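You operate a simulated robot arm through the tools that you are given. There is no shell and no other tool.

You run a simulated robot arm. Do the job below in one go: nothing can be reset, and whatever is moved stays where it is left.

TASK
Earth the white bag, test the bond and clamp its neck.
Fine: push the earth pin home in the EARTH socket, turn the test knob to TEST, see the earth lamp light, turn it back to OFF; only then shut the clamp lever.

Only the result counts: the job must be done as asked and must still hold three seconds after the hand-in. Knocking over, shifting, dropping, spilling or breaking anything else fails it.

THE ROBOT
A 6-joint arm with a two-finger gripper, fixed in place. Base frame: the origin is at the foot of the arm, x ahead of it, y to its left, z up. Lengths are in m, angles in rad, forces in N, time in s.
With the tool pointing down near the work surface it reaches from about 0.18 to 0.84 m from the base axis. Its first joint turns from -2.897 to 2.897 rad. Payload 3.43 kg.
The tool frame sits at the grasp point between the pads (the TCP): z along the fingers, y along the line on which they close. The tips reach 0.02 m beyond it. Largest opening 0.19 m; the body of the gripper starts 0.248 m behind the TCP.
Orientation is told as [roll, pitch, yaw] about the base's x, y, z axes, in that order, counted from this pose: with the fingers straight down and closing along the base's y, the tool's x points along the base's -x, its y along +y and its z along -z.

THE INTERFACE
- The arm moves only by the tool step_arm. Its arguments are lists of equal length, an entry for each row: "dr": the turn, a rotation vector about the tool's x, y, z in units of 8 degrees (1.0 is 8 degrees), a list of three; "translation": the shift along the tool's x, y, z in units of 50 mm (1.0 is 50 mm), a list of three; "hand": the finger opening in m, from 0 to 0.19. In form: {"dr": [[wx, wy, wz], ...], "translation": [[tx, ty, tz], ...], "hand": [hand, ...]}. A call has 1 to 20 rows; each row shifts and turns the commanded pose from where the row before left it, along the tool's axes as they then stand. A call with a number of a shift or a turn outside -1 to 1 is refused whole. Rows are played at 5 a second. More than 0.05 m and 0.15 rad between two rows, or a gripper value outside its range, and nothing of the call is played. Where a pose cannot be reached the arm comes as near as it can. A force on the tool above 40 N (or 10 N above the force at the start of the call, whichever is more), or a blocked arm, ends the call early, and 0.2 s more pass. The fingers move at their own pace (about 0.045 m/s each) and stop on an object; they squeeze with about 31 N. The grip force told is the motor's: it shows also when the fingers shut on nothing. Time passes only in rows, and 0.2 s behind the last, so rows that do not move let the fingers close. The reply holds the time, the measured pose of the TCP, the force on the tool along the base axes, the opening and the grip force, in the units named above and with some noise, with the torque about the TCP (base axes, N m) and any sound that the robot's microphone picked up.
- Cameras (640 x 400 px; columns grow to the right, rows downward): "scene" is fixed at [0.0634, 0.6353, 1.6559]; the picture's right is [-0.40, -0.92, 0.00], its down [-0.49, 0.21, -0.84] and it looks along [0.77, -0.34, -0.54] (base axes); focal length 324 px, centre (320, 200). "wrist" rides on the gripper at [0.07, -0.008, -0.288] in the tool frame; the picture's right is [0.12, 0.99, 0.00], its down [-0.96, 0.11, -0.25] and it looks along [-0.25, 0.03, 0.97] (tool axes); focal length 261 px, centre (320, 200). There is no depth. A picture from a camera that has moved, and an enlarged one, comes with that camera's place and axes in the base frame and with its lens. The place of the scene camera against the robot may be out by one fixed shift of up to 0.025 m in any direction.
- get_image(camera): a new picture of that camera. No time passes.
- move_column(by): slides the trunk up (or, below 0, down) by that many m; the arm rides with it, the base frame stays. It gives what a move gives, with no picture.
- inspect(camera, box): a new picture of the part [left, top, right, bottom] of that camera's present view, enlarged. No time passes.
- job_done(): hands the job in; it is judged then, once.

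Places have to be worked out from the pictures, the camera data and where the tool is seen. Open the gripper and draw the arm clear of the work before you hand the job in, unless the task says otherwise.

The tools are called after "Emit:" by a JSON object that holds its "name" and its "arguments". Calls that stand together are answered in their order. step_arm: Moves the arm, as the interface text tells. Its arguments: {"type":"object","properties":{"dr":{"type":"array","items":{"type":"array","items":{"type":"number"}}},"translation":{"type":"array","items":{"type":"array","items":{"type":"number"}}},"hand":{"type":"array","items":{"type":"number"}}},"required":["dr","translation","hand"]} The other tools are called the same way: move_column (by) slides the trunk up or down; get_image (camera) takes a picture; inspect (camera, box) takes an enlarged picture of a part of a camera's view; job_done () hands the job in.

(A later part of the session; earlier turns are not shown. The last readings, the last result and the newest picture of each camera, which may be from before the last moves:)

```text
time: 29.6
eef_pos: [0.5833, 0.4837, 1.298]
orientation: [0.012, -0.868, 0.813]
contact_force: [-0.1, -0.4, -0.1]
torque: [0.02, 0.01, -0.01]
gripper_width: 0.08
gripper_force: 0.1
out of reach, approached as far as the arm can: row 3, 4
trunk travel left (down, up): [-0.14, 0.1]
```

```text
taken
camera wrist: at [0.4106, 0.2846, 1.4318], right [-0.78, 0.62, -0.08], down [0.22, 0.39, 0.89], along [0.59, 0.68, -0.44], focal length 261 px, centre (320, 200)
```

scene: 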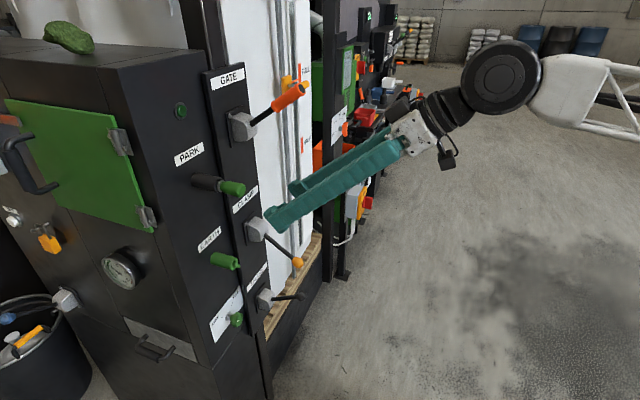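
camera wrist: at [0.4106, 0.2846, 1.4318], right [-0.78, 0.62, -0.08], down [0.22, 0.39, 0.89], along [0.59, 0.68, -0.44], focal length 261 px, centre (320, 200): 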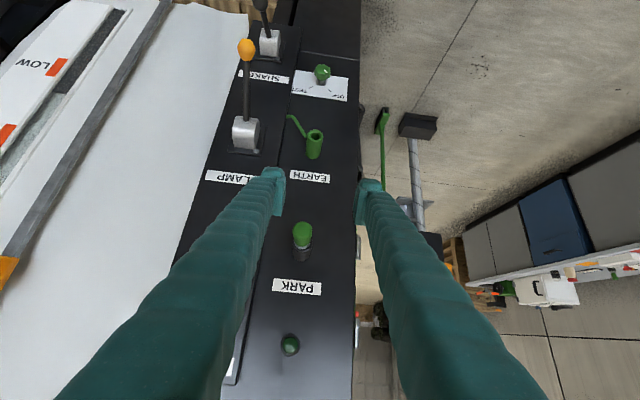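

The wrist is now in its comfortable range (tool 40° below level, azimuth 46.6°), and the camera sees the whole panel. I zoom in on the knob, socket and pin.

Emit:
{"name": "inspect", "arguments": {"camera": "wrist", "box": [200, 30, 380, 140]}}

Emit:
{"name": "inspect", "arguments": {"camera": "wrist", "box": [280, 50, 360, 110]}}

Emit:
{"name": "inspect", "arguments": {"camera": "wrist", "box": [260, 110, 360, 300]}}

```text
3.56 times, centred on (290, 85) of wrist
camera zoom: at [0.4106, 0.2846, 1.4318], right [-0.78, 0.62, -0.08], down [0.22, 0.39, 0.89], along [0.59, 0.68, -0.44], focal length 927 px, centre (427, 609)
```

zoom: 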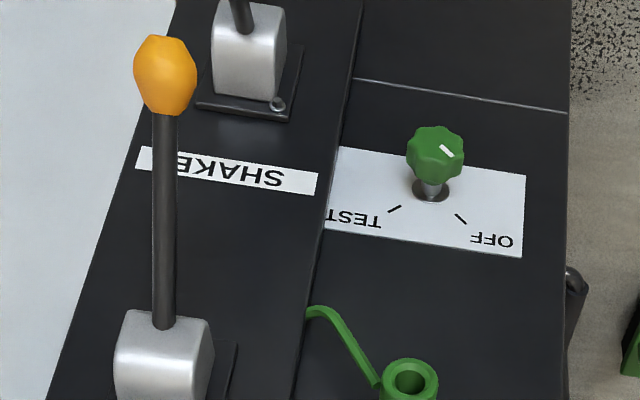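

```text
6.67 times, centred on (320, 80) of wrist
camera zoom: at [0.4106, 0.2846, 1.4318], right [-0.78, 0.62, -0.08], down [0.22, 0.39, 0.89], along [0.59, 0.68, -0.44], focal length 1738 px, centre (320, 1000)
```

zoom: 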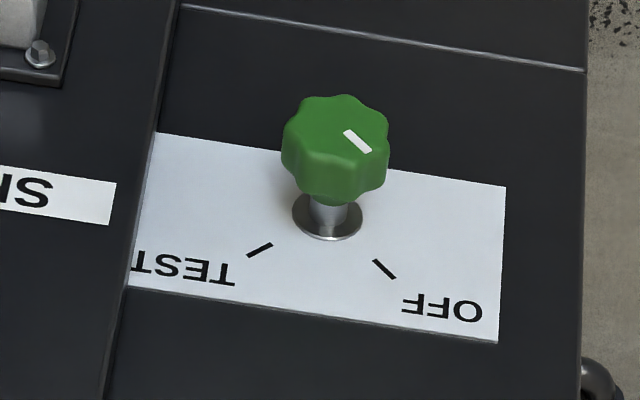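

```text
2.11 times, centred on (310, 205) of wrist
camera zoom: at [0.4106, 0.2846, 1.4318], right [-0.78, 0.62, -0.08], down [0.22, 0.39, 0.89], along [0.59, 0.68, -0.44], focal length 549 px, centre (341, 190)
```

zoom: 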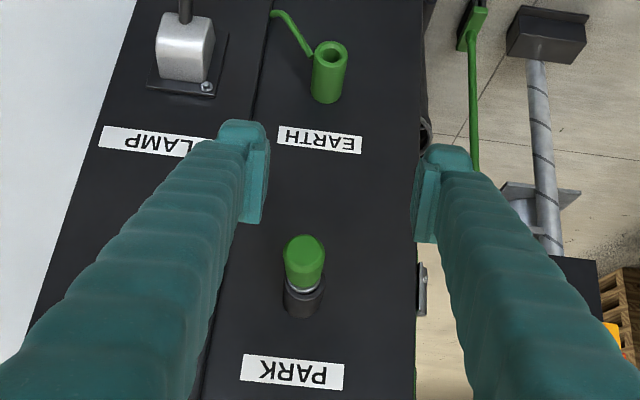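

Knob pointer is at OFF (upper left as seen upright), TEST is upper right, about 90° clockwise. Best pin-axis estimate is u=0.0795, z=1.2966. I square the tool to 45° azimuth and advance half way horizontally to the handle with open fingers.

Emit:
{"name": "step_arm", "arguments": {"dr": [[0.1525, 0, 0.129], [0, 0, 0], [0, 0, 0], [0, 0, 0]], "translation": [[0, -0.182, 0], [-0.449, 0, 0.5405], [-0.449, 0, 0.5405], [0, 0, 0]], "hand": [0.08, 0.08, 0.08, 0.08]}}

Emit:
{"name": "get_image", "arguments": {"camera": "wrist"}}

Emit:
{"name": "inspect", "arguments": {"camera": "wrist", "box": [240, 120, 400, 220]}}

Emit:
{"name": "inspect", "arguments": {"camera": "scene", "box": [160, 140, 340, 260]}}

```text
time: 30.6
eef_pos: [0.6387, 0.5288, 1.2981]
orientation: [0.013, -0.866, 0.785]
contact_force: [0.4, -0.1, -1.0]
torque: [0.01, 0.02, 0.0]
gripper_width: 0.08
gripper_force: 0.0
trunk travel left (down, up): [-0.14, 0.1]
```

```text
taken
camera wrist: at [0.46, 0.3328, 1.4314], right [-0.76, 0.64, -0.08], down [0.23, 0.38, 0.89], along [0.6, 0.66, -0.44], focal length 261 px, centre (320, 200)
```

wrist: 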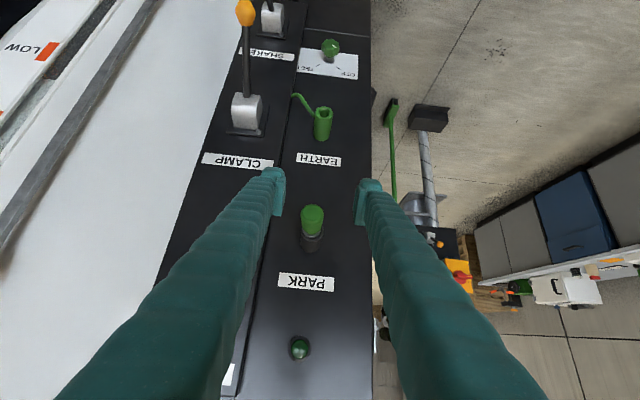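

```text
4.00 times, centred on (320, 170) of wrist
camera zoom: at [0.46, 0.3328, 1.4314], right [-0.76, 0.64, -0.08], down [0.23, 0.38, 0.89], along [0.6, 0.66, -0.44], focal length 1043 px, centre (320, 320)
```

zoom: 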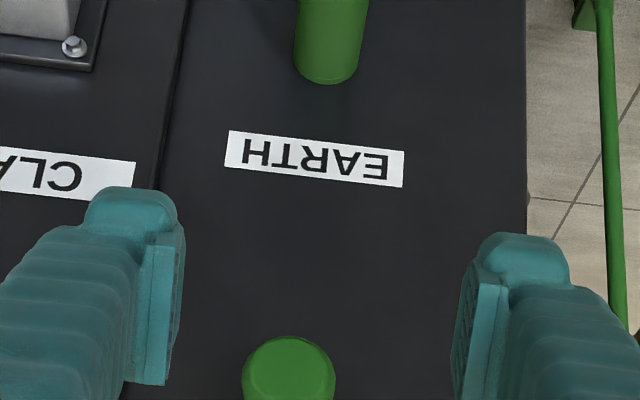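

```text
3.33 times, centred on (250, 200) of scene
camera zoom: at [0.0634, 0.6353, 1.6559], right [-0.4, -0.92, 0.0], down [-0.49, 0.21, -0.84], along [0.77, -0.34, -0.54], focal length 1081 px, centre (553, 200)
```

zoom: 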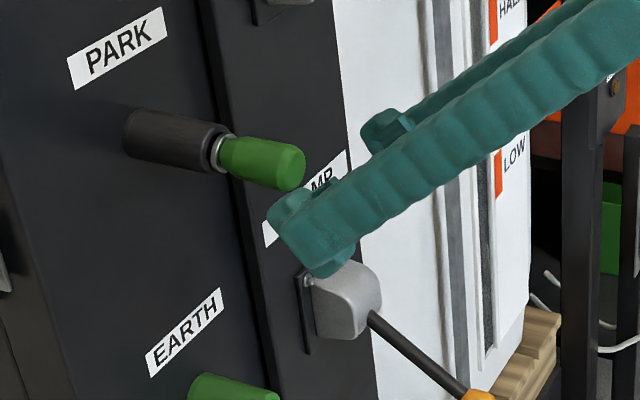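

Handle looks ~3 mm further right than assumed (u≈0.082). I advance the remaining 69 mm with that correction, then close on the handle.

Emit:
{"name": "step_arm", "arguments": {"dr": [[0, 0, 0], [0, 0, 0], [0, 0, 0], [0, 0, 0], [0, 0, 0], [0, 0, 0], [0, 0, 0], [0, 0, 0]], "translation": [[-0.439, -0.05, 0.539], [-0.439, -0.05, 0.539], [0, 0, 0], [0, 0, 0], [0, 0, 0], [0, 0, 0], [0, 0, 0], [0, 0, 0]], "hand": [0.08, 0.08, 0.08, 0, 0, 0, 0, 0]}}

Emit:
{"name": "inspect", "arguments": {"camera": "scene", "box": [160, 140, 340, 260]}}

Emit:
{"name": "inspect", "arguments": {"camera": "wrist", "box": [240, 140, 400, 240]}}

```text
time: 32.4
eef_pos: [0.6913, 0.5739, 1.2974]
orientation: [0.012, -0.866, 0.785]
contact_force: [-2.6, 3.1, 0.8]
torque: [-0.01, 0.01, 0.16]
gripper_width: 0.0286
gripper_force: 30.9
trunk travel left (down, up): [-0.14, 0.1]
```

```text
3.33 times, centred on (250, 200) of scene
camera zoom: at [0.0634, 0.6353, 1.6559], right [-0.4, -0.92, 0.0], down [-0.49, 0.21, -0.84], along [0.77, -0.34, -0.54], focal length 1081 px, centre (553, 200)
```

zoom: 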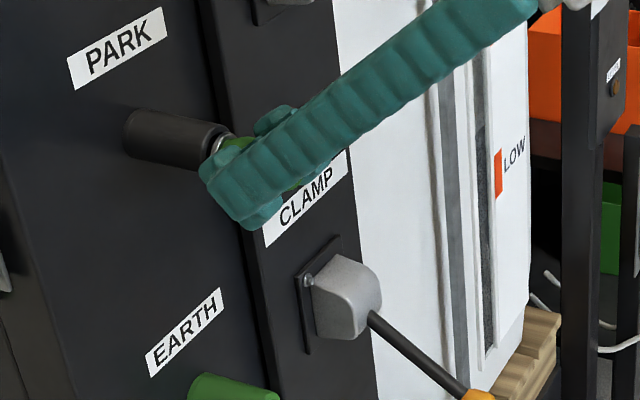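

```text
4.00 times, centred on (320, 190) of wrist
camera zoom: at [0.5135, 0.3789, 1.4307], right [-0.76, 0.64, -0.08], down [0.23, 0.38, 0.9], along [0.6, 0.66, -0.44], focal length 1043 px, centre (320, 240)
```

zoom: 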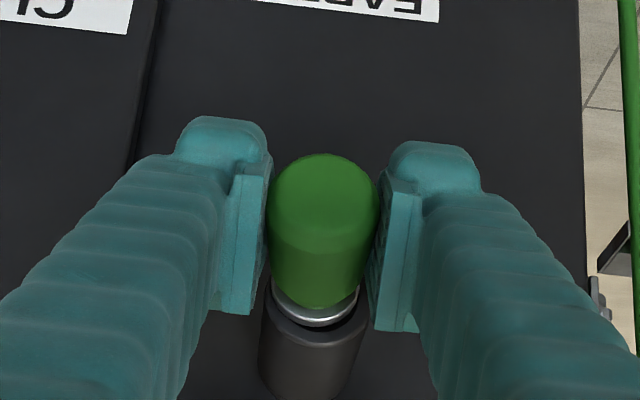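

Pin gripped cleanly (0.0286 m, almost no side load), TCP at u=0.083, z=1.2974. I pull it straight out along the panel normal, first 20 mm in small steps.

Emit:
{"name": "step_arm", "arguments": {"dr": [[0, 0, 0], [0, 0, 0], [0, 0, 0], [0, 0, 0]], "translation": [[0.065, 0.001, -0.076], [0.065, 0.001, -0.076], [0.065, 0.001, -0.076], [0.065, 0.001, -0.076]], "hand": [0, 0, 0, 0]}}

Emit:
{"name": "inspect", "arguments": {"camera": "wrist", "box": [240, 140, 400, 240]}}

```text
time: 33.4
eef_pos: [0.6758, 0.5605, 1.2957]
orientation: [0.012, -0.869, 0.785]
contact_force: [0.2, 1.1, 0.1]
torque: [-0.01, 0.02, -0.03]
gripper_width: 0.0285
gripper_force: 31.2
trunk travel left (down, up): [-0.14, 0.1]
```

```text
4.00 times, centred on (320, 190) of wrist
camera zoom: at [0.4981, 0.3655, 1.4295], right [-0.76, 0.64, -0.08], down [0.23, 0.38, 0.9], along [0.61, 0.66, -0.44], focal length 1043 px, centre (320, 240)
```

zoom: 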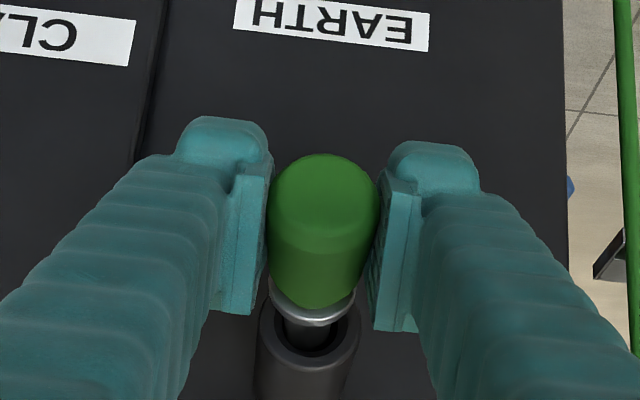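

It slides out easily without slipping. I pull a further 80 mm.

Emit:
{"name": "step_arm", "arguments": {"dr": [[0, 0, 0], [0, 0, 0], [0, 0, 0], [0, 0, 0]], "translation": [[0.26, 0.004, -0.305], [0.26, 0.004, -0.305], [0.26, 0.004, -0.305], [0.26, 0.004, -0.305]], "hand": [0, 0, 0, 0]}}

Emit:
{"name": "get_image", "arguments": {"camera": "wrist"}}

Emit:
{"name": "inspect", "arguments": {"camera": "scene", "box": [160, 140, 340, 260]}}

```text
time: 34.4
eef_pos: [0.6199, 0.5022, 1.2933]
orientation: [0.01, -0.865, 0.785]
contact_force: [0.2, 1.4, -0.1]
torque: [-0.04, 0.02, 0.02]
gripper_width: 0.028
gripper_force: 31.2
trunk travel left (down, up): [-0.14, 0.1]
```

```text
taken
camera wrist: at [0.442, 0.3082, 1.4286], right [-0.76, 0.64, -0.08], down [0.23, 0.39, 0.89], along [0.6, 0.66, -0.44], focal length 261 px, centre (320, 200)
```

wrist: 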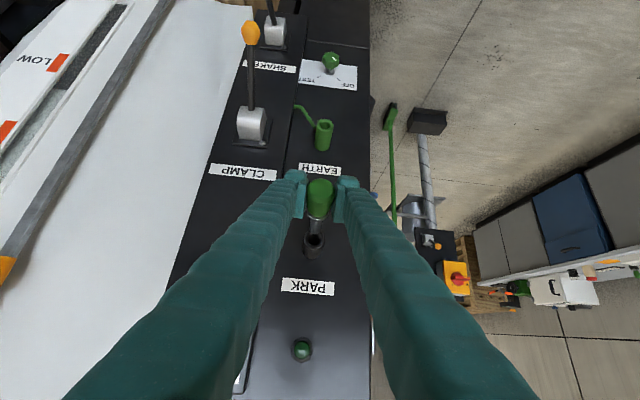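

```text
3.33 times, centred on (250, 200) of scene
camera zoom: at [0.0634, 0.6353, 1.6559], right [-0.4, -0.92, 0.0], down [-0.49, 0.21, -0.84], along [0.77, -0.34, -0.54], focal length 1081 px, centre (553, 200)
```

zoom: 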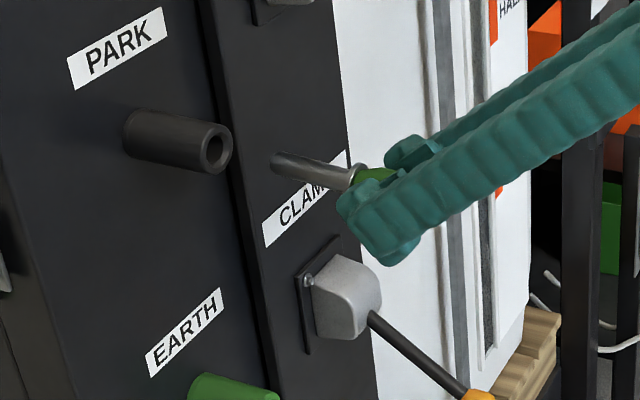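

The pin (≈45 mm shaft with rounded tip) is clear of the park tube and points straight along the normal. I take it down with the trunk by 0.14 m; the way down at w≈0.79 is clear of socket and levers.

Emit:
{"name": "move_column", "arguments": {"by": -0.14}}

Emit:
{"name": "get_image", "arguments": {"camera": "wrist"}}

Emit:
{"name": "get_image", "arguments": {"camera": "scene"}}

```text
time: 36.1
eef_pos: [0.6207, 0.504, 1.1561]
orientation: [0.014, -0.868, 0.786]
contact_force: [0.8, 0.0, 0.5]
torque: [-0.03, 0.03, 0.01]
gripper_width: 0.0281
gripper_force: 31.1
trunk travel left (down, up): [0.0, 0.24]
```

```text
taken
camera wrist: at [0.4418, 0.308, 1.289], right [-0.76, 0.64, -0.08], down [0.23, 0.38, 0.9], along [0.61, 0.66, -0.44], focal length 261 px, centre (320, 200)
```

wrist: 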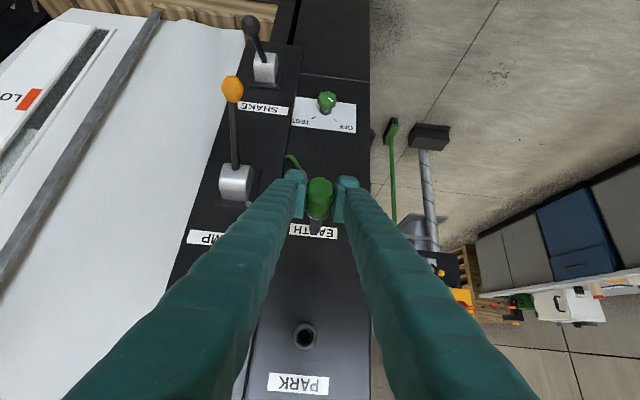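

```text
taken
```

scene: 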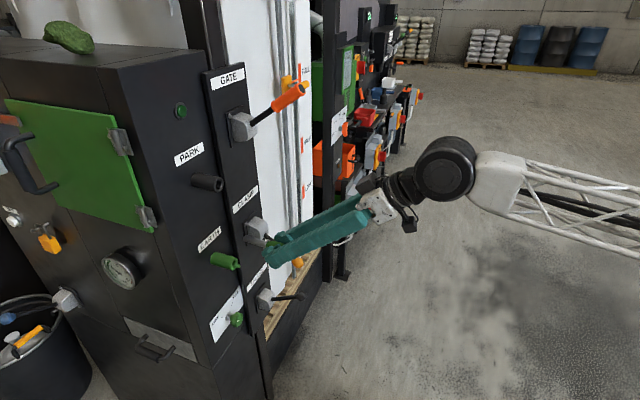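

Now I lower the arm the remaining 90 mm to the socket height (still ~65 mm short of the mouth) and look from both cameras.

Emit:
{"name": "step_arm", "arguments": {"dr": [[0, 0, 0], [0, 0, 0], [0, 0, 0], [0, 0, 0]], "translation": [[0.46, 0, 0.39], [0.46, 0, 0.39], [0.46, 0, 0.39], [0, 0, 0]], "hand": [0, 0, 0, 0]}}

Emit:
{"name": "inspect", "arguments": {"camera": "wrist", "box": [240, 150, 400, 250]}}

Emit:
{"name": "inspect", "arguments": {"camera": "scene", "box": [190, 210, 310, 290]}}

```text
time: 37.1
eef_pos: [0.6216, 0.5031, 1.0643]
orientation: [0.013, -0.869, 0.785]
contact_force: [0.2, 0.4, -0.1]
torque: [-0.09, 0.01, -0.02]
gripper_width: 0.028
gripper_force: 31.0
trunk travel left (down, up): [0.0, 0.24]
```

```text
4.00 times, centred on (320, 200) of wrist
camera zoom: at [0.4425, 0.3073, 1.1976], right [-0.76, 0.64, -0.08], down [0.23, 0.38, 0.9], along [0.61, 0.66, -0.44], focal length 1043 px, centre (320, 200)
```

zoom: 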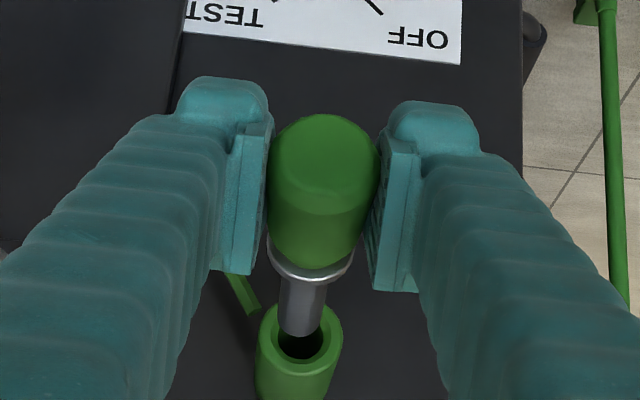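

```text
5.00 times, centred on (250, 250) of scene
camera zoom: at [0.0634, 0.6353, 1.6559], right [-0.4, -0.92, 0.0], down [-0.49, 0.21, -0.84], along [0.77, -0.34, -0.54], focal length 1622 px, centre (670, -50)
```

zoom: 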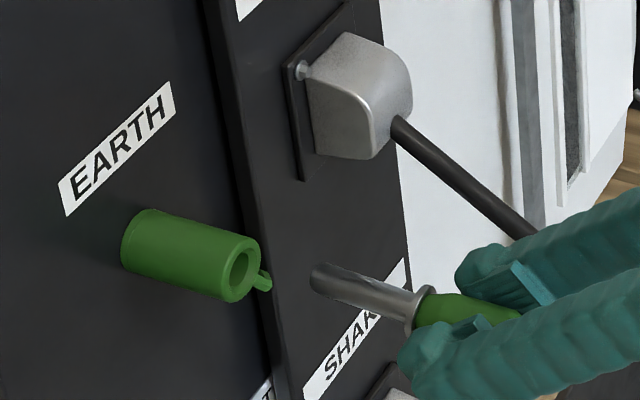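

Both views show the pin parallel to the socket axis, tip ~45 mm short of the mouth; the mouth lies ~8–10 mm lower and ~2 mm left of the pin axis. I correct down 8 mm, left 1.5 mm and advance 25 mm, then look again.

Emit:
{"name": "step_arm", "arguments": {"dr": [[0, 0, 0], [0, 0, 0], [0, 0, 0]], "translation": [[0.122, 0.03, 0.104], [-0.324, -0.004, 0.38], [0, 0, 0]], "hand": [0, 0, 0]}}

Emit:
{"name": "inspect", "arguments": {"camera": "wrist", "box": [280, 190, 360, 240]}}

Emit:
{"name": "inspect", "arguments": {"camera": "scene", "box": [205, 235, 265, 275]}}

```text
time: 37.9
eef_pos: [0.6383, 0.52, 1.0563]
orientation: [0.011, -0.868, 0.786]
contact_force: [0.5, 0.1, -0.2]
torque: [-0.01, 0.02, -0.02]
gripper_width: 0.0281
gripper_force: 31.3
trunk travel left (down, up): [0.0, 0.24]
```

```text
8.00 times, centred on (320, 215) of wrist
camera zoom: at [0.4592, 0.3262, 1.1908], right [-0.76, 0.64, -0.08], down [0.23, 0.38, 0.9], along [0.61, 0.66, -0.44], focal length 2085 px, centre (320, 80)
```

zoom: 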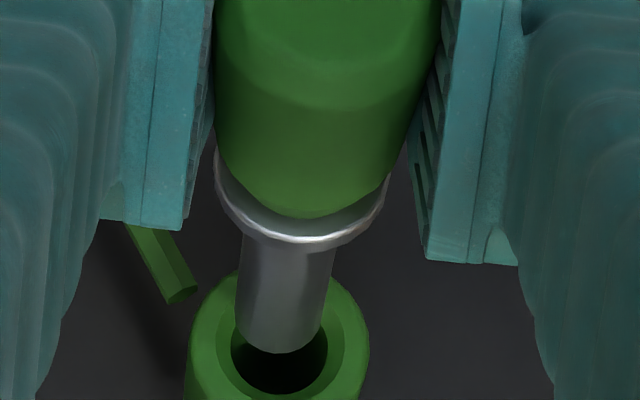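

```text
10.00 times, centred on (235, 255) of scene
camera zoom: at [0.0634, 0.6353, 1.6559], right [-0.4, -0.92, 0.0], down [-0.49, 0.21, -0.84], along [0.77, -0.34, -0.54], focal length 3244 px, centre (1170, -350)
```

zoom: 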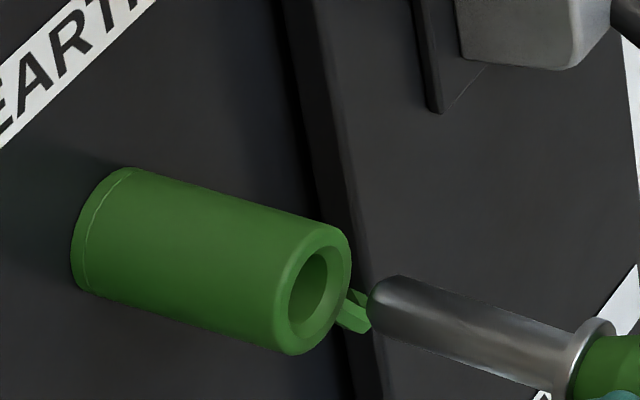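

Closer now: pin axis is still ~3.5 mm high and ~1 mm right of the bore. I correct that and advance 12 mm more for a final check.

Emit:
{"name": "step_arm", "arguments": {"dr": [[0, 0, 0], [0, 0, 0], [0, 0, 0]], "translation": [[0.053, 0.02, 0.045], [-0.1555, -0.002, 0.183], [0, 0, 0]], "hand": [0, 0, 0]}}

Emit:
{"name": "inspect", "arguments": {"camera": "wrist", "box": [280, 190, 360, 240]}}

Emit:
{"name": "inspect", "arguments": {"camera": "scene", "box": [205, 235, 265, 275]}}

```text
time: 38.7
eef_pos: [0.6454, 0.5319, 1.0535]
orientation: [0.014, -0.867, 0.786]
contact_force: [-0.2, 0.7, -0.2]
torque: [-0.01, 0.04, 0.0]
gripper_width: 0.0282
gripper_force: 31.1
trunk travel left (down, up): [0.0, 0.24]
```

```text
8.00 times, centred on (320, 215) of wrist
camera zoom: at [0.4662, 0.3362, 1.1867], right [-0.76, 0.64, -0.08], down [0.23, 0.38, 0.9], along [0.61, 0.66, -0.44], focal length 2085 px, centre (320, 80)
```

zoom: 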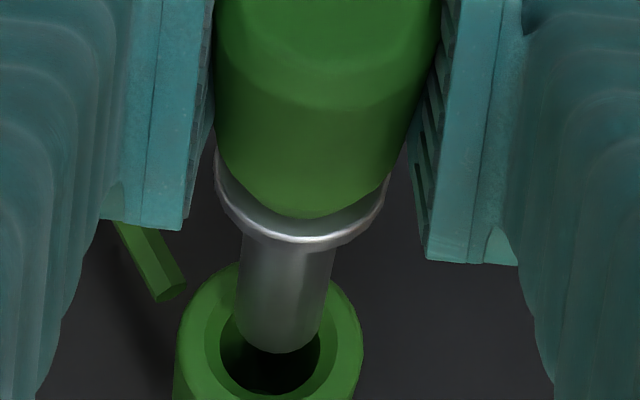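

```text
10.00 times, centred on (235, 255) of scene
camera zoom: at [0.0634, 0.6353, 1.6559], right [-0.4, -0.92, 0.0], down [-0.49, 0.21, -0.84], along [0.77, -0.34, -0.54], focal length 3244 px, centre (1170, -350)
```

zoom: 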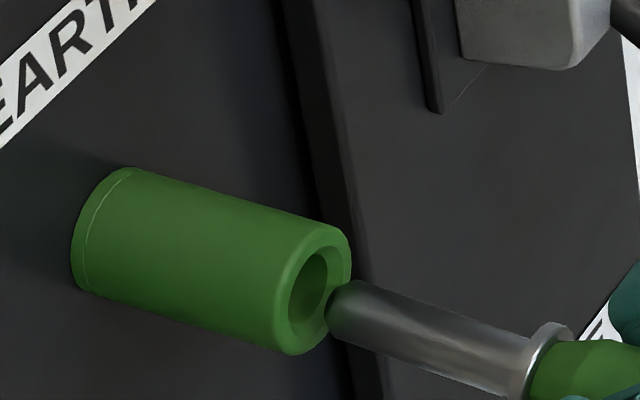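

Vertical alignment is right; the bore is now ~1.3 mm right of the pin. I shift right 1.3 mm and ease the tip in by 15 mm in 3 mm steps watching the force.

Emit:
{"name": "step_arm", "arguments": {"dr": [[0, 0, 0], [0, 0, 0], [0, 0, 0], [0, 0, 0], [0, 0, 0], [0, 0, 0]], "translation": [[0, -0.026, 0], [-0.0389, -0.0006, 0.0457], [-0.0389, -0.0006, 0.0457], [-0.0389, -0.0006, 0.0457], [-0.0389, -0.0006, 0.0457], [-0.0389, -0.0006, 0.0457]], "hand": [0, 0, 0, 0, 0, 0]}}

Emit:
{"name": "inspect", "arguments": {"camera": "wrist", "box": [280, 190, 360, 240]}}

Emit:
{"name": "inspect", "arguments": {"camera": "scene", "box": [205, 235, 265, 275]}}

```text
time: 40.1
eef_pos: [0.6572, 0.5428, 1.0543]
orientation: [0.011, -0.87, 0.785]
contact_force: [0.4, 0.6, 1.7]
torque: [0.2, -0.19, 0.02]
gripper_width: 0.0281
gripper_force: 30.8
trunk travel left (down, up): [0.0, 0.24]
```

```text
8.00 times, centred on (320, 215) of wrist
camera zoom: at [0.4778, 0.347, 1.1872], right [-0.76, 0.64, -0.08], down [0.23, 0.38, 0.9], along [0.61, 0.66, -0.44], focal length 2085 px, centre (320, 80)
```

zoom: 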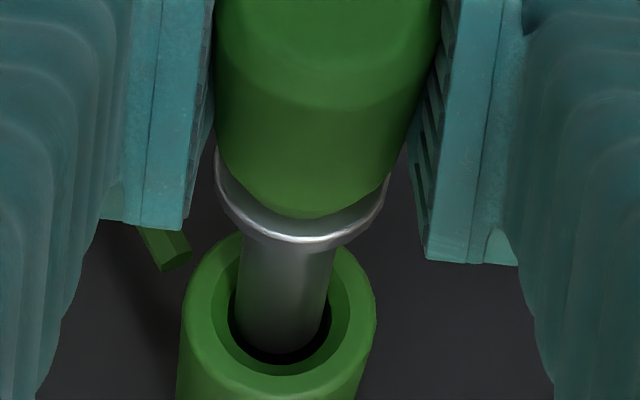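

```text
10.00 times, centred on (235, 255) of scene
camera zoom: at [0.0634, 0.6353, 1.6559], right [-0.4, -0.92, 0.0], down [-0.49, 0.21, -0.84], along [0.77, -0.34, -0.54], focal length 3244 px, centre (1170, -350)
```

zoom: 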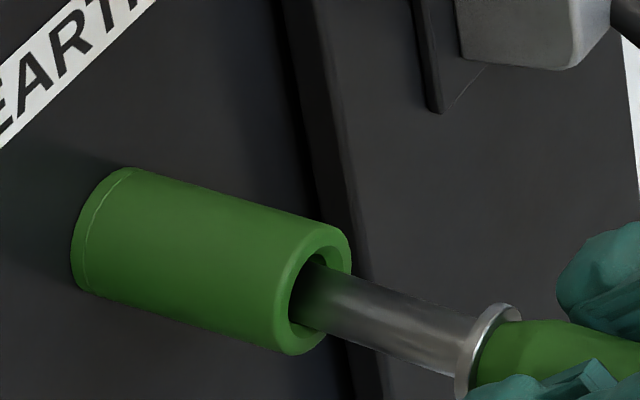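

The tip is in the bore, centred, with hardly any force. I continue 24 mm in.

Emit:
{"name": "step_arm", "arguments": {"dr": [[0, 0, 0], [0, 0, 0], [0, 0, 0], [0, 0, 0], [0, 0, 0], [0, 0, 0]], "translation": [[-0.0518, -0.0008, 0.0609], [-0.0518, -0.0008, 0.0609], [-0.0518, -0.0008, 0.0609], [-0.0518, -0.0008, 0.0609], [-0.0518, -0.0008, 0.0609], [-0.0518, -0.0008, 0.0609]], "hand": [0, 0, 0, 0, 0, 0]}}

Emit:
{"name": "inspect", "arguments": {"camera": "wrist", "box": [280, 190, 360, 240]}}

Emit:
{"name": "inspect", "arguments": {"camera": "scene", "box": [205, 235, 265, 275]}}

```text
time: 41.5
eef_pos: [0.6722, 0.5583, 1.0547]
orientation: [0.012, -0.871, 0.786]
contact_force: [-1.2, -0.9, 5.5]
torque: [0.26, -0.33, -0.01]
gripper_width: 0.0279
gripper_force: 30.9
trunk travel left (down, up): [0.0, 0.24]
```

```text
8.00 times, centred on (320, 215) of wrist
camera zoom: at [0.4936, 0.3634, 1.1883], right [-0.76, 0.64, -0.08], down [0.23, 0.38, 0.9], along [0.61, 0.66, -0.44], focal length 2085 px, centre (320, 80)
```

zoom: 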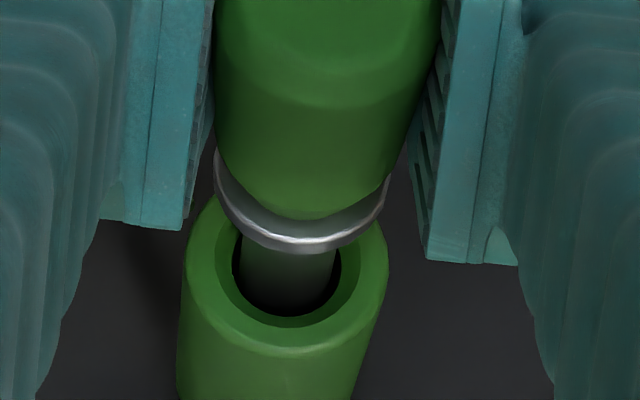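

```text
10.00 times, centred on (235, 255) of scene
camera zoom: at [0.0634, 0.6353, 1.6559], right [-0.4, -0.92, 0.0], down [-0.49, 0.21, -0.84], along [0.77, -0.34, -0.54], focal length 3244 px, centre (1170, -350)
```

zoom: 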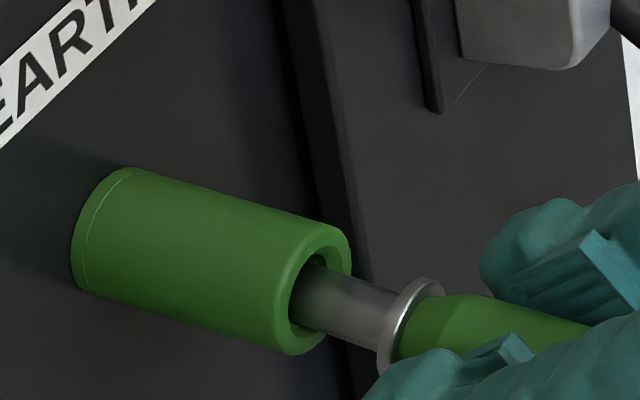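

About 25 mm of shaft remains; slight upward reaction (5.5 N) says the pin rests on the bore's lower side. I lift 1 mm and push on 20 mm.

Emit:
{"name": "step_arm", "arguments": {"dr": [[0, 0, 0], [0, 0, 0], [0, 0, 0], [0, 0, 0], [0, 0, 0], [0, 0, 0]], "translation": [[-0.018, 0, -0.015], [-0.0518, -0.0008, 0.0609], [-0.0518, -0.0008, 0.0609], [-0.0518, -0.0008, 0.0609], [-0.0518, -0.0008, 0.0609], [-0.0518, -0.0008, 0.0609]], "hand": [0, 0, 0, 0, 0, 0]}}

Emit:
{"name": "inspect", "arguments": {"camera": "wrist", "box": [280, 190, 360, 240]}}

Emit:
{"name": "inspect", "arguments": {"camera": "scene", "box": [205, 235, 265, 275]}}

```text
time: 42.9
eef_pos: [0.6857, 0.5732, 1.056]
orientation: [0.012, -0.867, 0.786]
contact_force: [-1.8, -1.7, 1.9]
torque: [0.02, 0.03, -0.01]
gripper_width: 0.0278
gripper_force: 30.7
trunk travel left (down, up): [0.0, 0.24]
```

```text
8.00 times, centred on (320, 215) of wrist
camera zoom: at [0.5069, 0.3778, 1.1898], right [-0.76, 0.64, -0.08], down [0.23, 0.38, 0.9], along [0.61, 0.66, -0.44], focal length 2085 px, centre (320, 80)
```

zoom: 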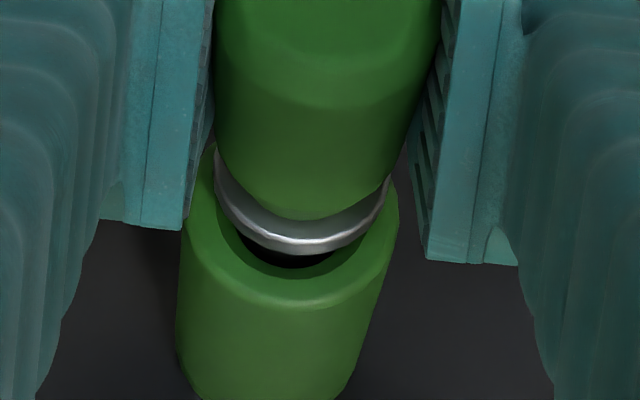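

```text
10.00 times, centred on (235, 255) of scene
camera zoom: at [0.0634, 0.6353, 1.6559], right [-0.4, -0.92, 0.0], down [-0.49, 0.21, -0.84], along [0.77, -0.34, -0.54], focal length 3244 px, centre (1170, -350)
```

zoom: 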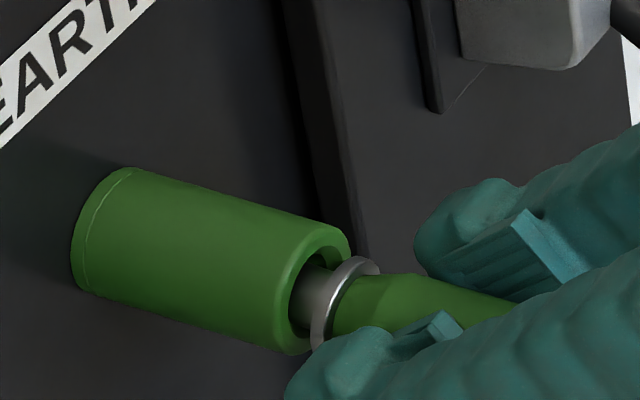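

The collar is ~5–6 mm from the mouth. I push on in 2 mm steps until it seats, watching for force and any click.

Emit:
{"name": "step_arm", "arguments": {"dr": [[0, 0, 0], [0, 0, 0], [0, 0, 0], [0, 0, 0]], "translation": [[-0.0259, -0.0004, 0.0305], [-0.0259, -0.0004, 0.0305], [-0.0259, -0.0004, 0.0305], [-0.0259, -0.0004, 0.0305]], "hand": [0, 0, 0, 0]}}

Emit:
{"name": "inspect", "arguments": {"camera": "wrist", "box": [280, 190, 360, 240]}}

Emit:
{"name": "inspect", "arguments": {"camera": "scene", "box": [205, 235, 265, 275]}}

```text
time: 43.9
eef_pos: [0.6907, 0.5784, 1.0566]
orientation: [0.014, -0.869, 0.787]
contact_force: [-19.7, -18.5, 9.3]
torque: [-0.3, 0.34, 0.06]
gripper_width: 0.0277
gripper_force: 31.0
trunk travel left (down, up): [0.0, 0.24]
```

```text
8.00 times, centred on (320, 215) of wrist
camera zoom: at [0.5117, 0.3822, 1.1901], right [-0.76, 0.64, -0.08], down [0.23, 0.38, 0.9], along [0.61, 0.66, -0.44], focal length 2085 px, centre (320, 80)
```

zoom: 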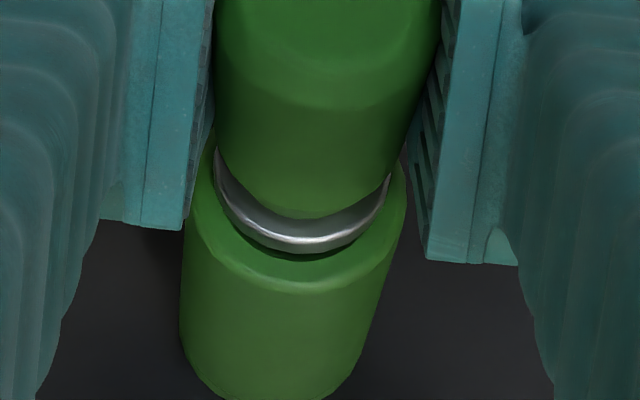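

```text
10.00 times, centred on (235, 255) of scene
camera zoom: at [0.0634, 0.6353, 1.6559], right [-0.4, -0.92, 0.0], down [-0.49, 0.21, -0.84], along [0.77, -0.34, -0.54], focal length 3244 px, centre (1170, -350)
```

zoom: 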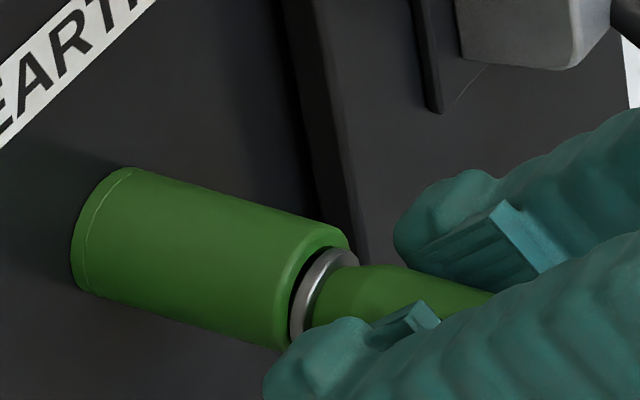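

Force rose to ~27 N with the collar at the mouth; it may be seated or just before a detent. I push 3 mm more in 1 mm steps to be sure it's home.

Emit:
{"name": "step_arm", "arguments": {"dr": [[0, 0, 0], [0, 0, 0], [0, 0, 0]], "translation": [[-0.013, -0.0002, 0.0152], [-0.013, -0.0002, 0.0152], [-0.013, -0.0002, 0.0152]], "hand": [0, 0, 0]}}

Emit:
{"name": "inspect", "arguments": {"camera": "wrist", "box": [280, 190, 360, 240]}}

Emit:
{"name": "inspect", "arguments": {"camera": "scene", "box": [205, 235, 265, 275]}}

```text
time: 44.4
eef_pos: [0.6908, 0.5775, 1.0571]
orientation: [0.012, -0.868, 0.786]
contact_force: [-16.3, -16.4, 8.3]
torque: [-0.09, 0.06, -0.04]
gripper_width: 0.028
gripper_force: 30.7
trunk travel left (down, up): [0.0, 0.24]
stopped in row 2: the force on the tool passed its limit at 42 N (the readings are from after the stop); the commanded pose is now the measured one
```

```text
8.00 times, centred on (320, 215) of wrist
camera zoom: at [0.5119, 0.3823, 1.1904], right [-0.76, 0.64, -0.08], down [0.23, 0.38, 0.9], along [0.61, 0.66, -0.44], focal length 2085 px, centre (320, 80)
```

zoom: 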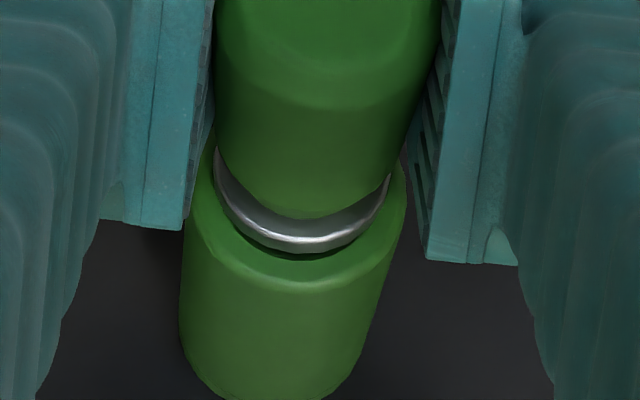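

```text
10.00 times, centred on (235, 255) of scene
camera zoom: at [0.0634, 0.6353, 1.6559], right [-0.4, -0.92, 0.0], down [-0.49, 0.21, -0.84], along [0.77, -0.34, -0.54], focal length 3244 px, centre (1170, -350)
```

zoom: 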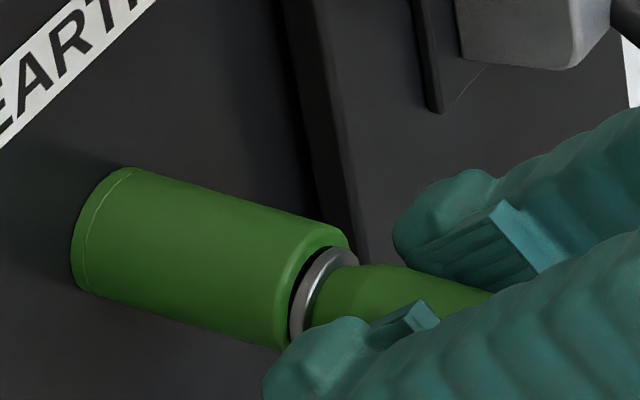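

The push stopped at 42 N with no further travel, and insertion depth (~60 mm) matches the shaft length. I zoom in tightly on the collar/mouth gap to make sure it's home.

Emit:
{"name": "inspect", "arguments": {"camera": "wrist", "box": [296, 196, 344, 226]}}

Emit:
{"name": "inspect", "arguments": {"camera": "scene", "box": [220, 245, 252, 275]}}

Emit:
{"name": "inspect", "arguments": {"camera": "scene", "box": [160, 90, 220, 130]}}

```text
13.33 times, centred on (320, 211) of wrist
camera zoom: at [0.5119, 0.3823, 1.1904], right [-0.76, 0.64, -0.08], down [0.23, 0.38, 0.9], along [0.61, 0.66, -0.44], focal length 3475 px, centre (320, 53)
```

zoom: 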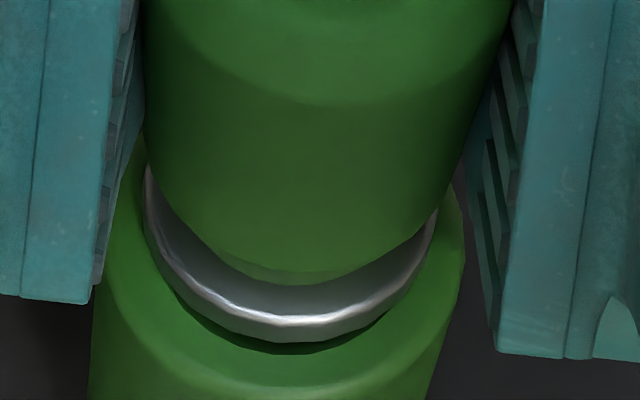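

```text
13.33 times, centred on (236, 260) of scene
camera zoom: at [0.0634, 0.6353, 1.6559], right [-0.4, -0.92, 0.0], down [-0.49, 0.21, -0.84], along [0.77, -0.34, -0.54], focal length 4326 px, centre (1440, -600)
```

zoom: 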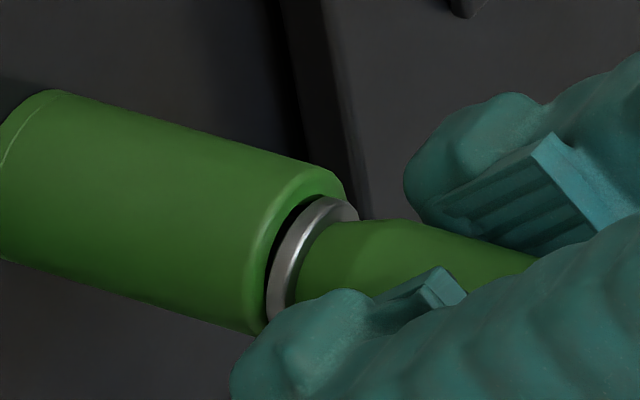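

```text
10.00 times, centred on (190, 110) of scene
camera zoom: at [0.0634, 0.6353, 1.6559], right [-0.4, -0.92, 0.0], down [-0.49, 0.21, -0.84], along [0.77, -0.34, -0.54], focal length 3244 px, centre (1620, 1100)
```

zoom: 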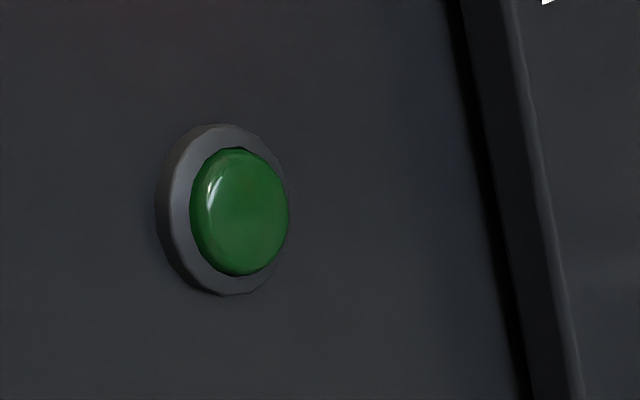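

A ~1–2 mm shadow line remains and there's 8 N of upward load, so the pin may be binding a little. I relieve the height by 1.5 mm and push once more.

Emit:
{"name": "step_arm", "arguments": {"dr": [[0, 0, 0], [0, 0, 0], [0, 0, 0], [0, 0, 0]], "translation": [[-0.0229, 0, -0.0194], [-0.013, -0.0002, 0.0152], [-0.013, -0.0002, 0.0152], [-0.013, -0.0002, 0.0152]], "hand": [0, 0, 0, 0]}}

Emit:
{"name": "inspect", "arguments": {"camera": "scene", "box": [220, 245, 252, 275]}}

Emit:
{"name": "inspect", "arguments": {"camera": "wrist", "box": [296, 196, 344, 226]}}

```text
time: 45.0
eef_pos: [0.6899, 0.5784, 1.0565]
orientation: [0.012, -0.865, 0.784]
contact_force: [-13.9, -14.5, 5.8]
torque: [0.03, -0.06, -0.06]
gripper_width: 0.0281
gripper_force: 31.2
trunk travel left (down, up): [0.0, 0.24]
stopped in row 3: the force on the tool passed its limit at 43 N (the readings are from after the stop); the commanded pose is now the measured one
```

```text
13.33 times, centred on (236, 260) of scene
camera zoom: at [0.0634, 0.6353, 1.6559], right [-0.4, -0.92, 0.0], down [-0.49, 0.21, -0.84], along [0.77, -0.34, -0.54], focal length 4326 px, centre (1440, -600)
```

zoom: 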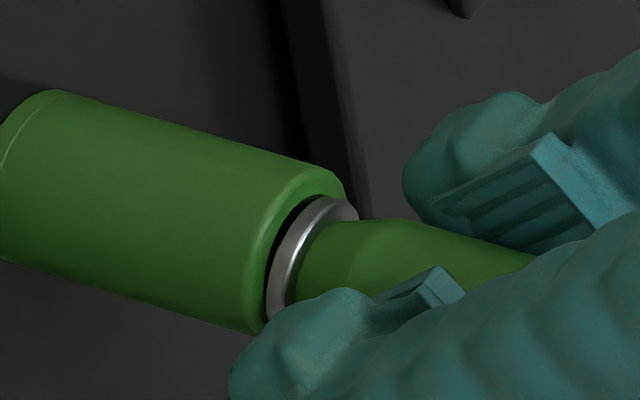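

```text
13.33 times, centred on (320, 211) of wrist
camera zoom: at [0.5125, 0.3827, 1.1916], right [-0.76, 0.64, -0.08], down [0.23, 0.39, 0.89], along [0.6, 0.66, -0.44], focal length 3475 px, centre (320, 53)
```

zoom: 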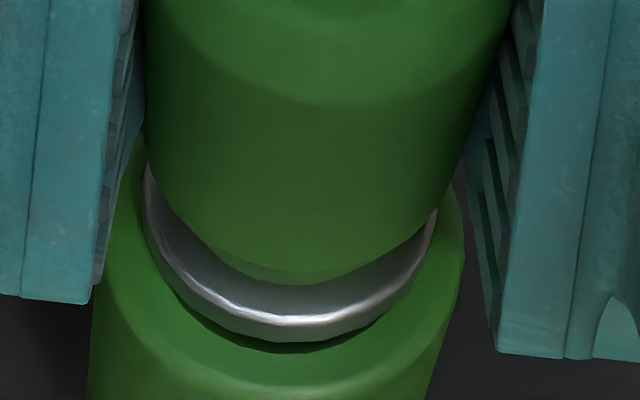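

It doesn't move any further at 43 N: hard stop, so I take it as home (the lamp test will confirm). I open the fingers in place and back straight off 0.12 m.

Emit:
{"name": "step_arm", "arguments": {"dr": [[0, 0, 0], [0, 0, 0], [0, 0, 0], [0, 0, 0], [0, 0, 0], [0, 0, 0], [0, 0, 0], [0, 0, 0]], "translation": [[0, 0, 0], [0, 0, 0], [0, 0, 0], [0, 0, 0], [0.389, 0.006, -0.457], [0.389, 0.006, -0.457], [0.389, 0.006, -0.457], [0.389, 0.006, -0.457]], "hand": [0.08, 0.08, 0.08, 0.08, 0.08, 0.08, 0.08, 0.08]}}

Emit:
{"name": "get_image", "arguments": {"camera": "wrist"}}

Emit:
{"name": "inspect", "arguments": {"camera": "scene", "box": [190, 220, 300, 300]}}

```text
time: 46.8
eef_pos: [0.608, 0.4938, 1.0557]
orientation: [0.012, -0.865, 0.784]
contact_force: [-0.2, -0.1, -1.3]
torque: [0.01, 0.01, 0.0]
gripper_width: 0.0799
gripper_force: 0.1
trunk travel left (down, up): [0.0, 0.24]
```

```text
taken
camera wrist: at [0.4295, 0.2985, 1.1905], right [-0.76, 0.64, -0.08], down [0.23, 0.39, 0.89], along [0.6, 0.66, -0.44], focal length 261 px, centre (320, 200)
```

wrist: 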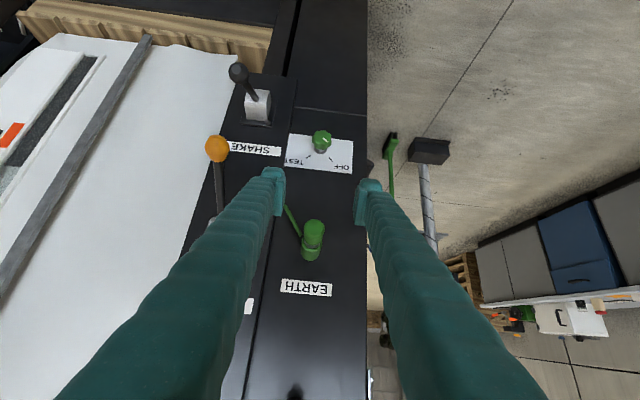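

```text
5.00 times, centred on (245, 260) of scene
camera zoom: at [0.0634, 0.6353, 1.6559], right [-0.4, -0.92, 0.0], down [-0.49, 0.21, -0.84], along [0.77, -0.34, -0.54], focal length 1622 px, centre (695, -100)
```

zoom: 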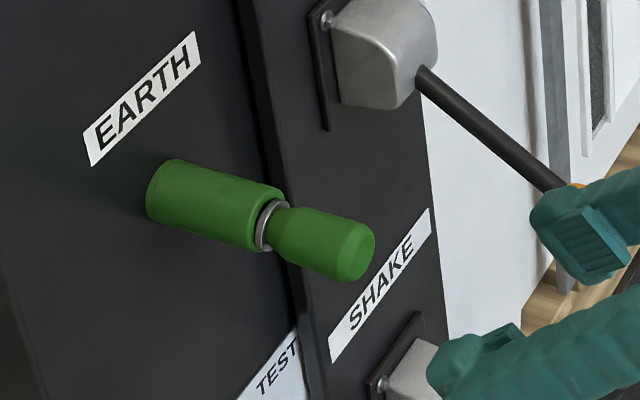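

The pin stays in the socket. I check the seat closely without the fingers in the way, and look at the knob.

Emit:
{"name": "inspect", "arguments": {"camera": "scene", "box": [228, 250, 258, 275]}}

Emit:
{"name": "inspect", "arguments": {"camera": "wrist", "box": [280, 120, 370, 180]}}

Emit:
{"name": "inspect", "arguments": {"camera": "wrist", "box": [280, 200, 350, 270]}}

Emit:
{"name": "get_image", "arguments": {"camera": "scene"}}

```text
16.00 times, centred on (243, 262) of scene
camera zoom: at [0.0634, 0.6353, 1.6559], right [-0.4, -0.92, 0.0], down [-0.49, 0.21, -0.84], along [0.77, -0.34, -0.54], focal length 5191 px, centre (1552, -800)
```

zoom: 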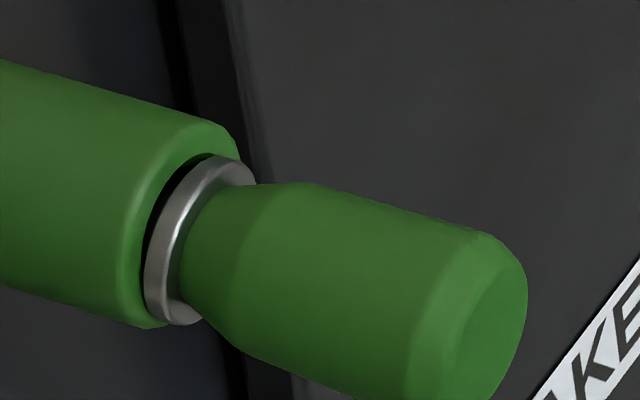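

```text
6.67 times, centred on (325, 150) of wrist
camera zoom: at [0.4295, 0.2985, 1.1905], right [-0.76, 0.64, -0.08], down [0.23, 0.39, 0.89], along [0.6, 0.66, -0.44], focal length 1738 px, centre (287, 533)
```

zoom: 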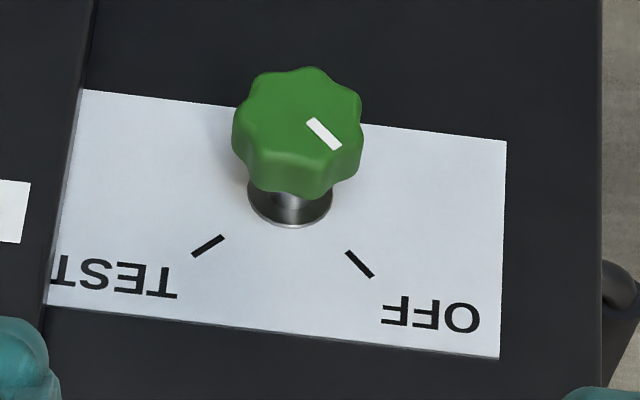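

```text
5.71 times, centred on (315, 235) of wrist
camera zoom: at [0.4295, 0.2985, 1.1905], right [-0.76, 0.64, -0.08], down [0.23, 0.39, 0.89], along [0.6, 0.66, -0.44], focal length 1489 px, centre (349, 0)
```

zoom: 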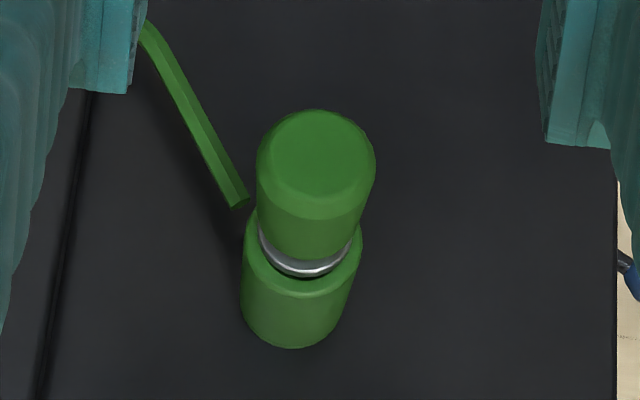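

```text
taken
```

scene: 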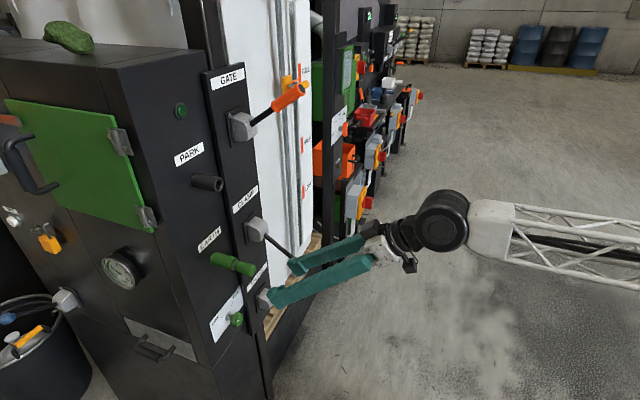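

Collar sits against the socket; pin is in. Knob axis is at about u=0.080, z=0.833, face at w≈0.955, and OFF/TEST ticks are ~±50°, so ~100° clockwise. I plan to grip it with the tool nearly level (yawed slightly left of normal to keep the wrist in range), spinning about the tool axis. First I yaw left 10° and lower in free space.

Emit:
{"name": "step_arm", "arguments": {"dr": [[-0.477, 0, -0.404], [-0.477, 0, -0.404], [0, 0, 0], [0, 0, 0], [0, 0, 0], [0, 0, 0]], "translation": [[0.32, 0, -0.38], [0.32, 0, -0.38], [0.6, 0, 0.51], [0.6, 0, 0.51], [0.6, 0, 0.51], [0, 0, 0]], "hand": [0.08, 0.08, 0.08, 0.08, 0.08, 0.08]}}

Emit:
{"name": "get_image", "arguments": {"camera": "scene"}}

```text
time: 48.2
eef_pos: [0.5732, 0.4566, 0.9378]
orientation: [0.014, -0.866, 0.96]
contact_force: [-0.5, -1.0, 0.9]
torque: [-0.01, -0.01, -0.02]
gripper_width: 0.0799
gripper_force: 0.1
trunk travel left (down, up): [0.0, 0.24]
```

```text
taken
```

scene: 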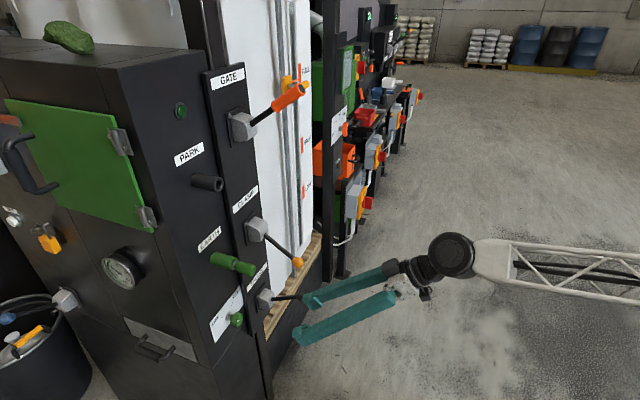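

All reachable. Now I pitch the tool up by 30° (to ~10° below level) in steps, still at w≈0.73.

Emit:
{"name": "step_arm", "arguments": {"dr": [[0, -0.75, 0], [0, -0.75, 0], [0, -0.75, 0], [0, -0.75, 0], [0, -0.75, 0], [0, 0, 0]], "translation": [[0, 0, 0], [0, 0, 0], [0, 0, 0], [0, 0, 0], [0, 0, 0], [0, 0, 0]], "hand": [0.08, 0.08, 0.08, 0.08, 0.08, 0.08]}}

Emit:
{"name": "get_image", "arguments": {"camera": "scene"}}

```text
time: 49.6
eef_pos: [0.5736, 0.4568, 0.9389]
orientation: [0.048, -1.389, 0.921]
contact_force: [1.4, 1.0, -0.4]
torque: [0.0, 0.03, -0.01]
gripper_width: 0.0801
gripper_force: 0.0
trunk travel left (down, up): [0.0, 0.24]
```

```text
taken
```

scene: 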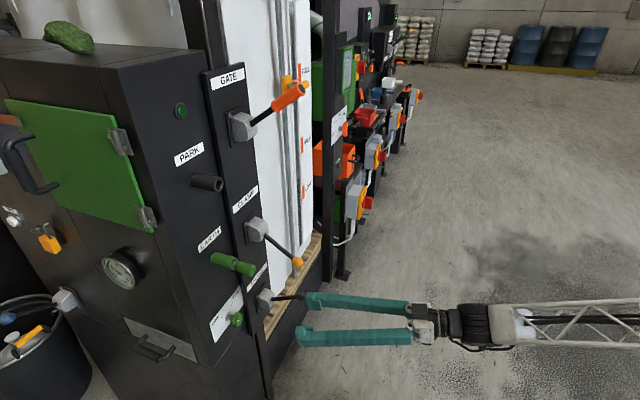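

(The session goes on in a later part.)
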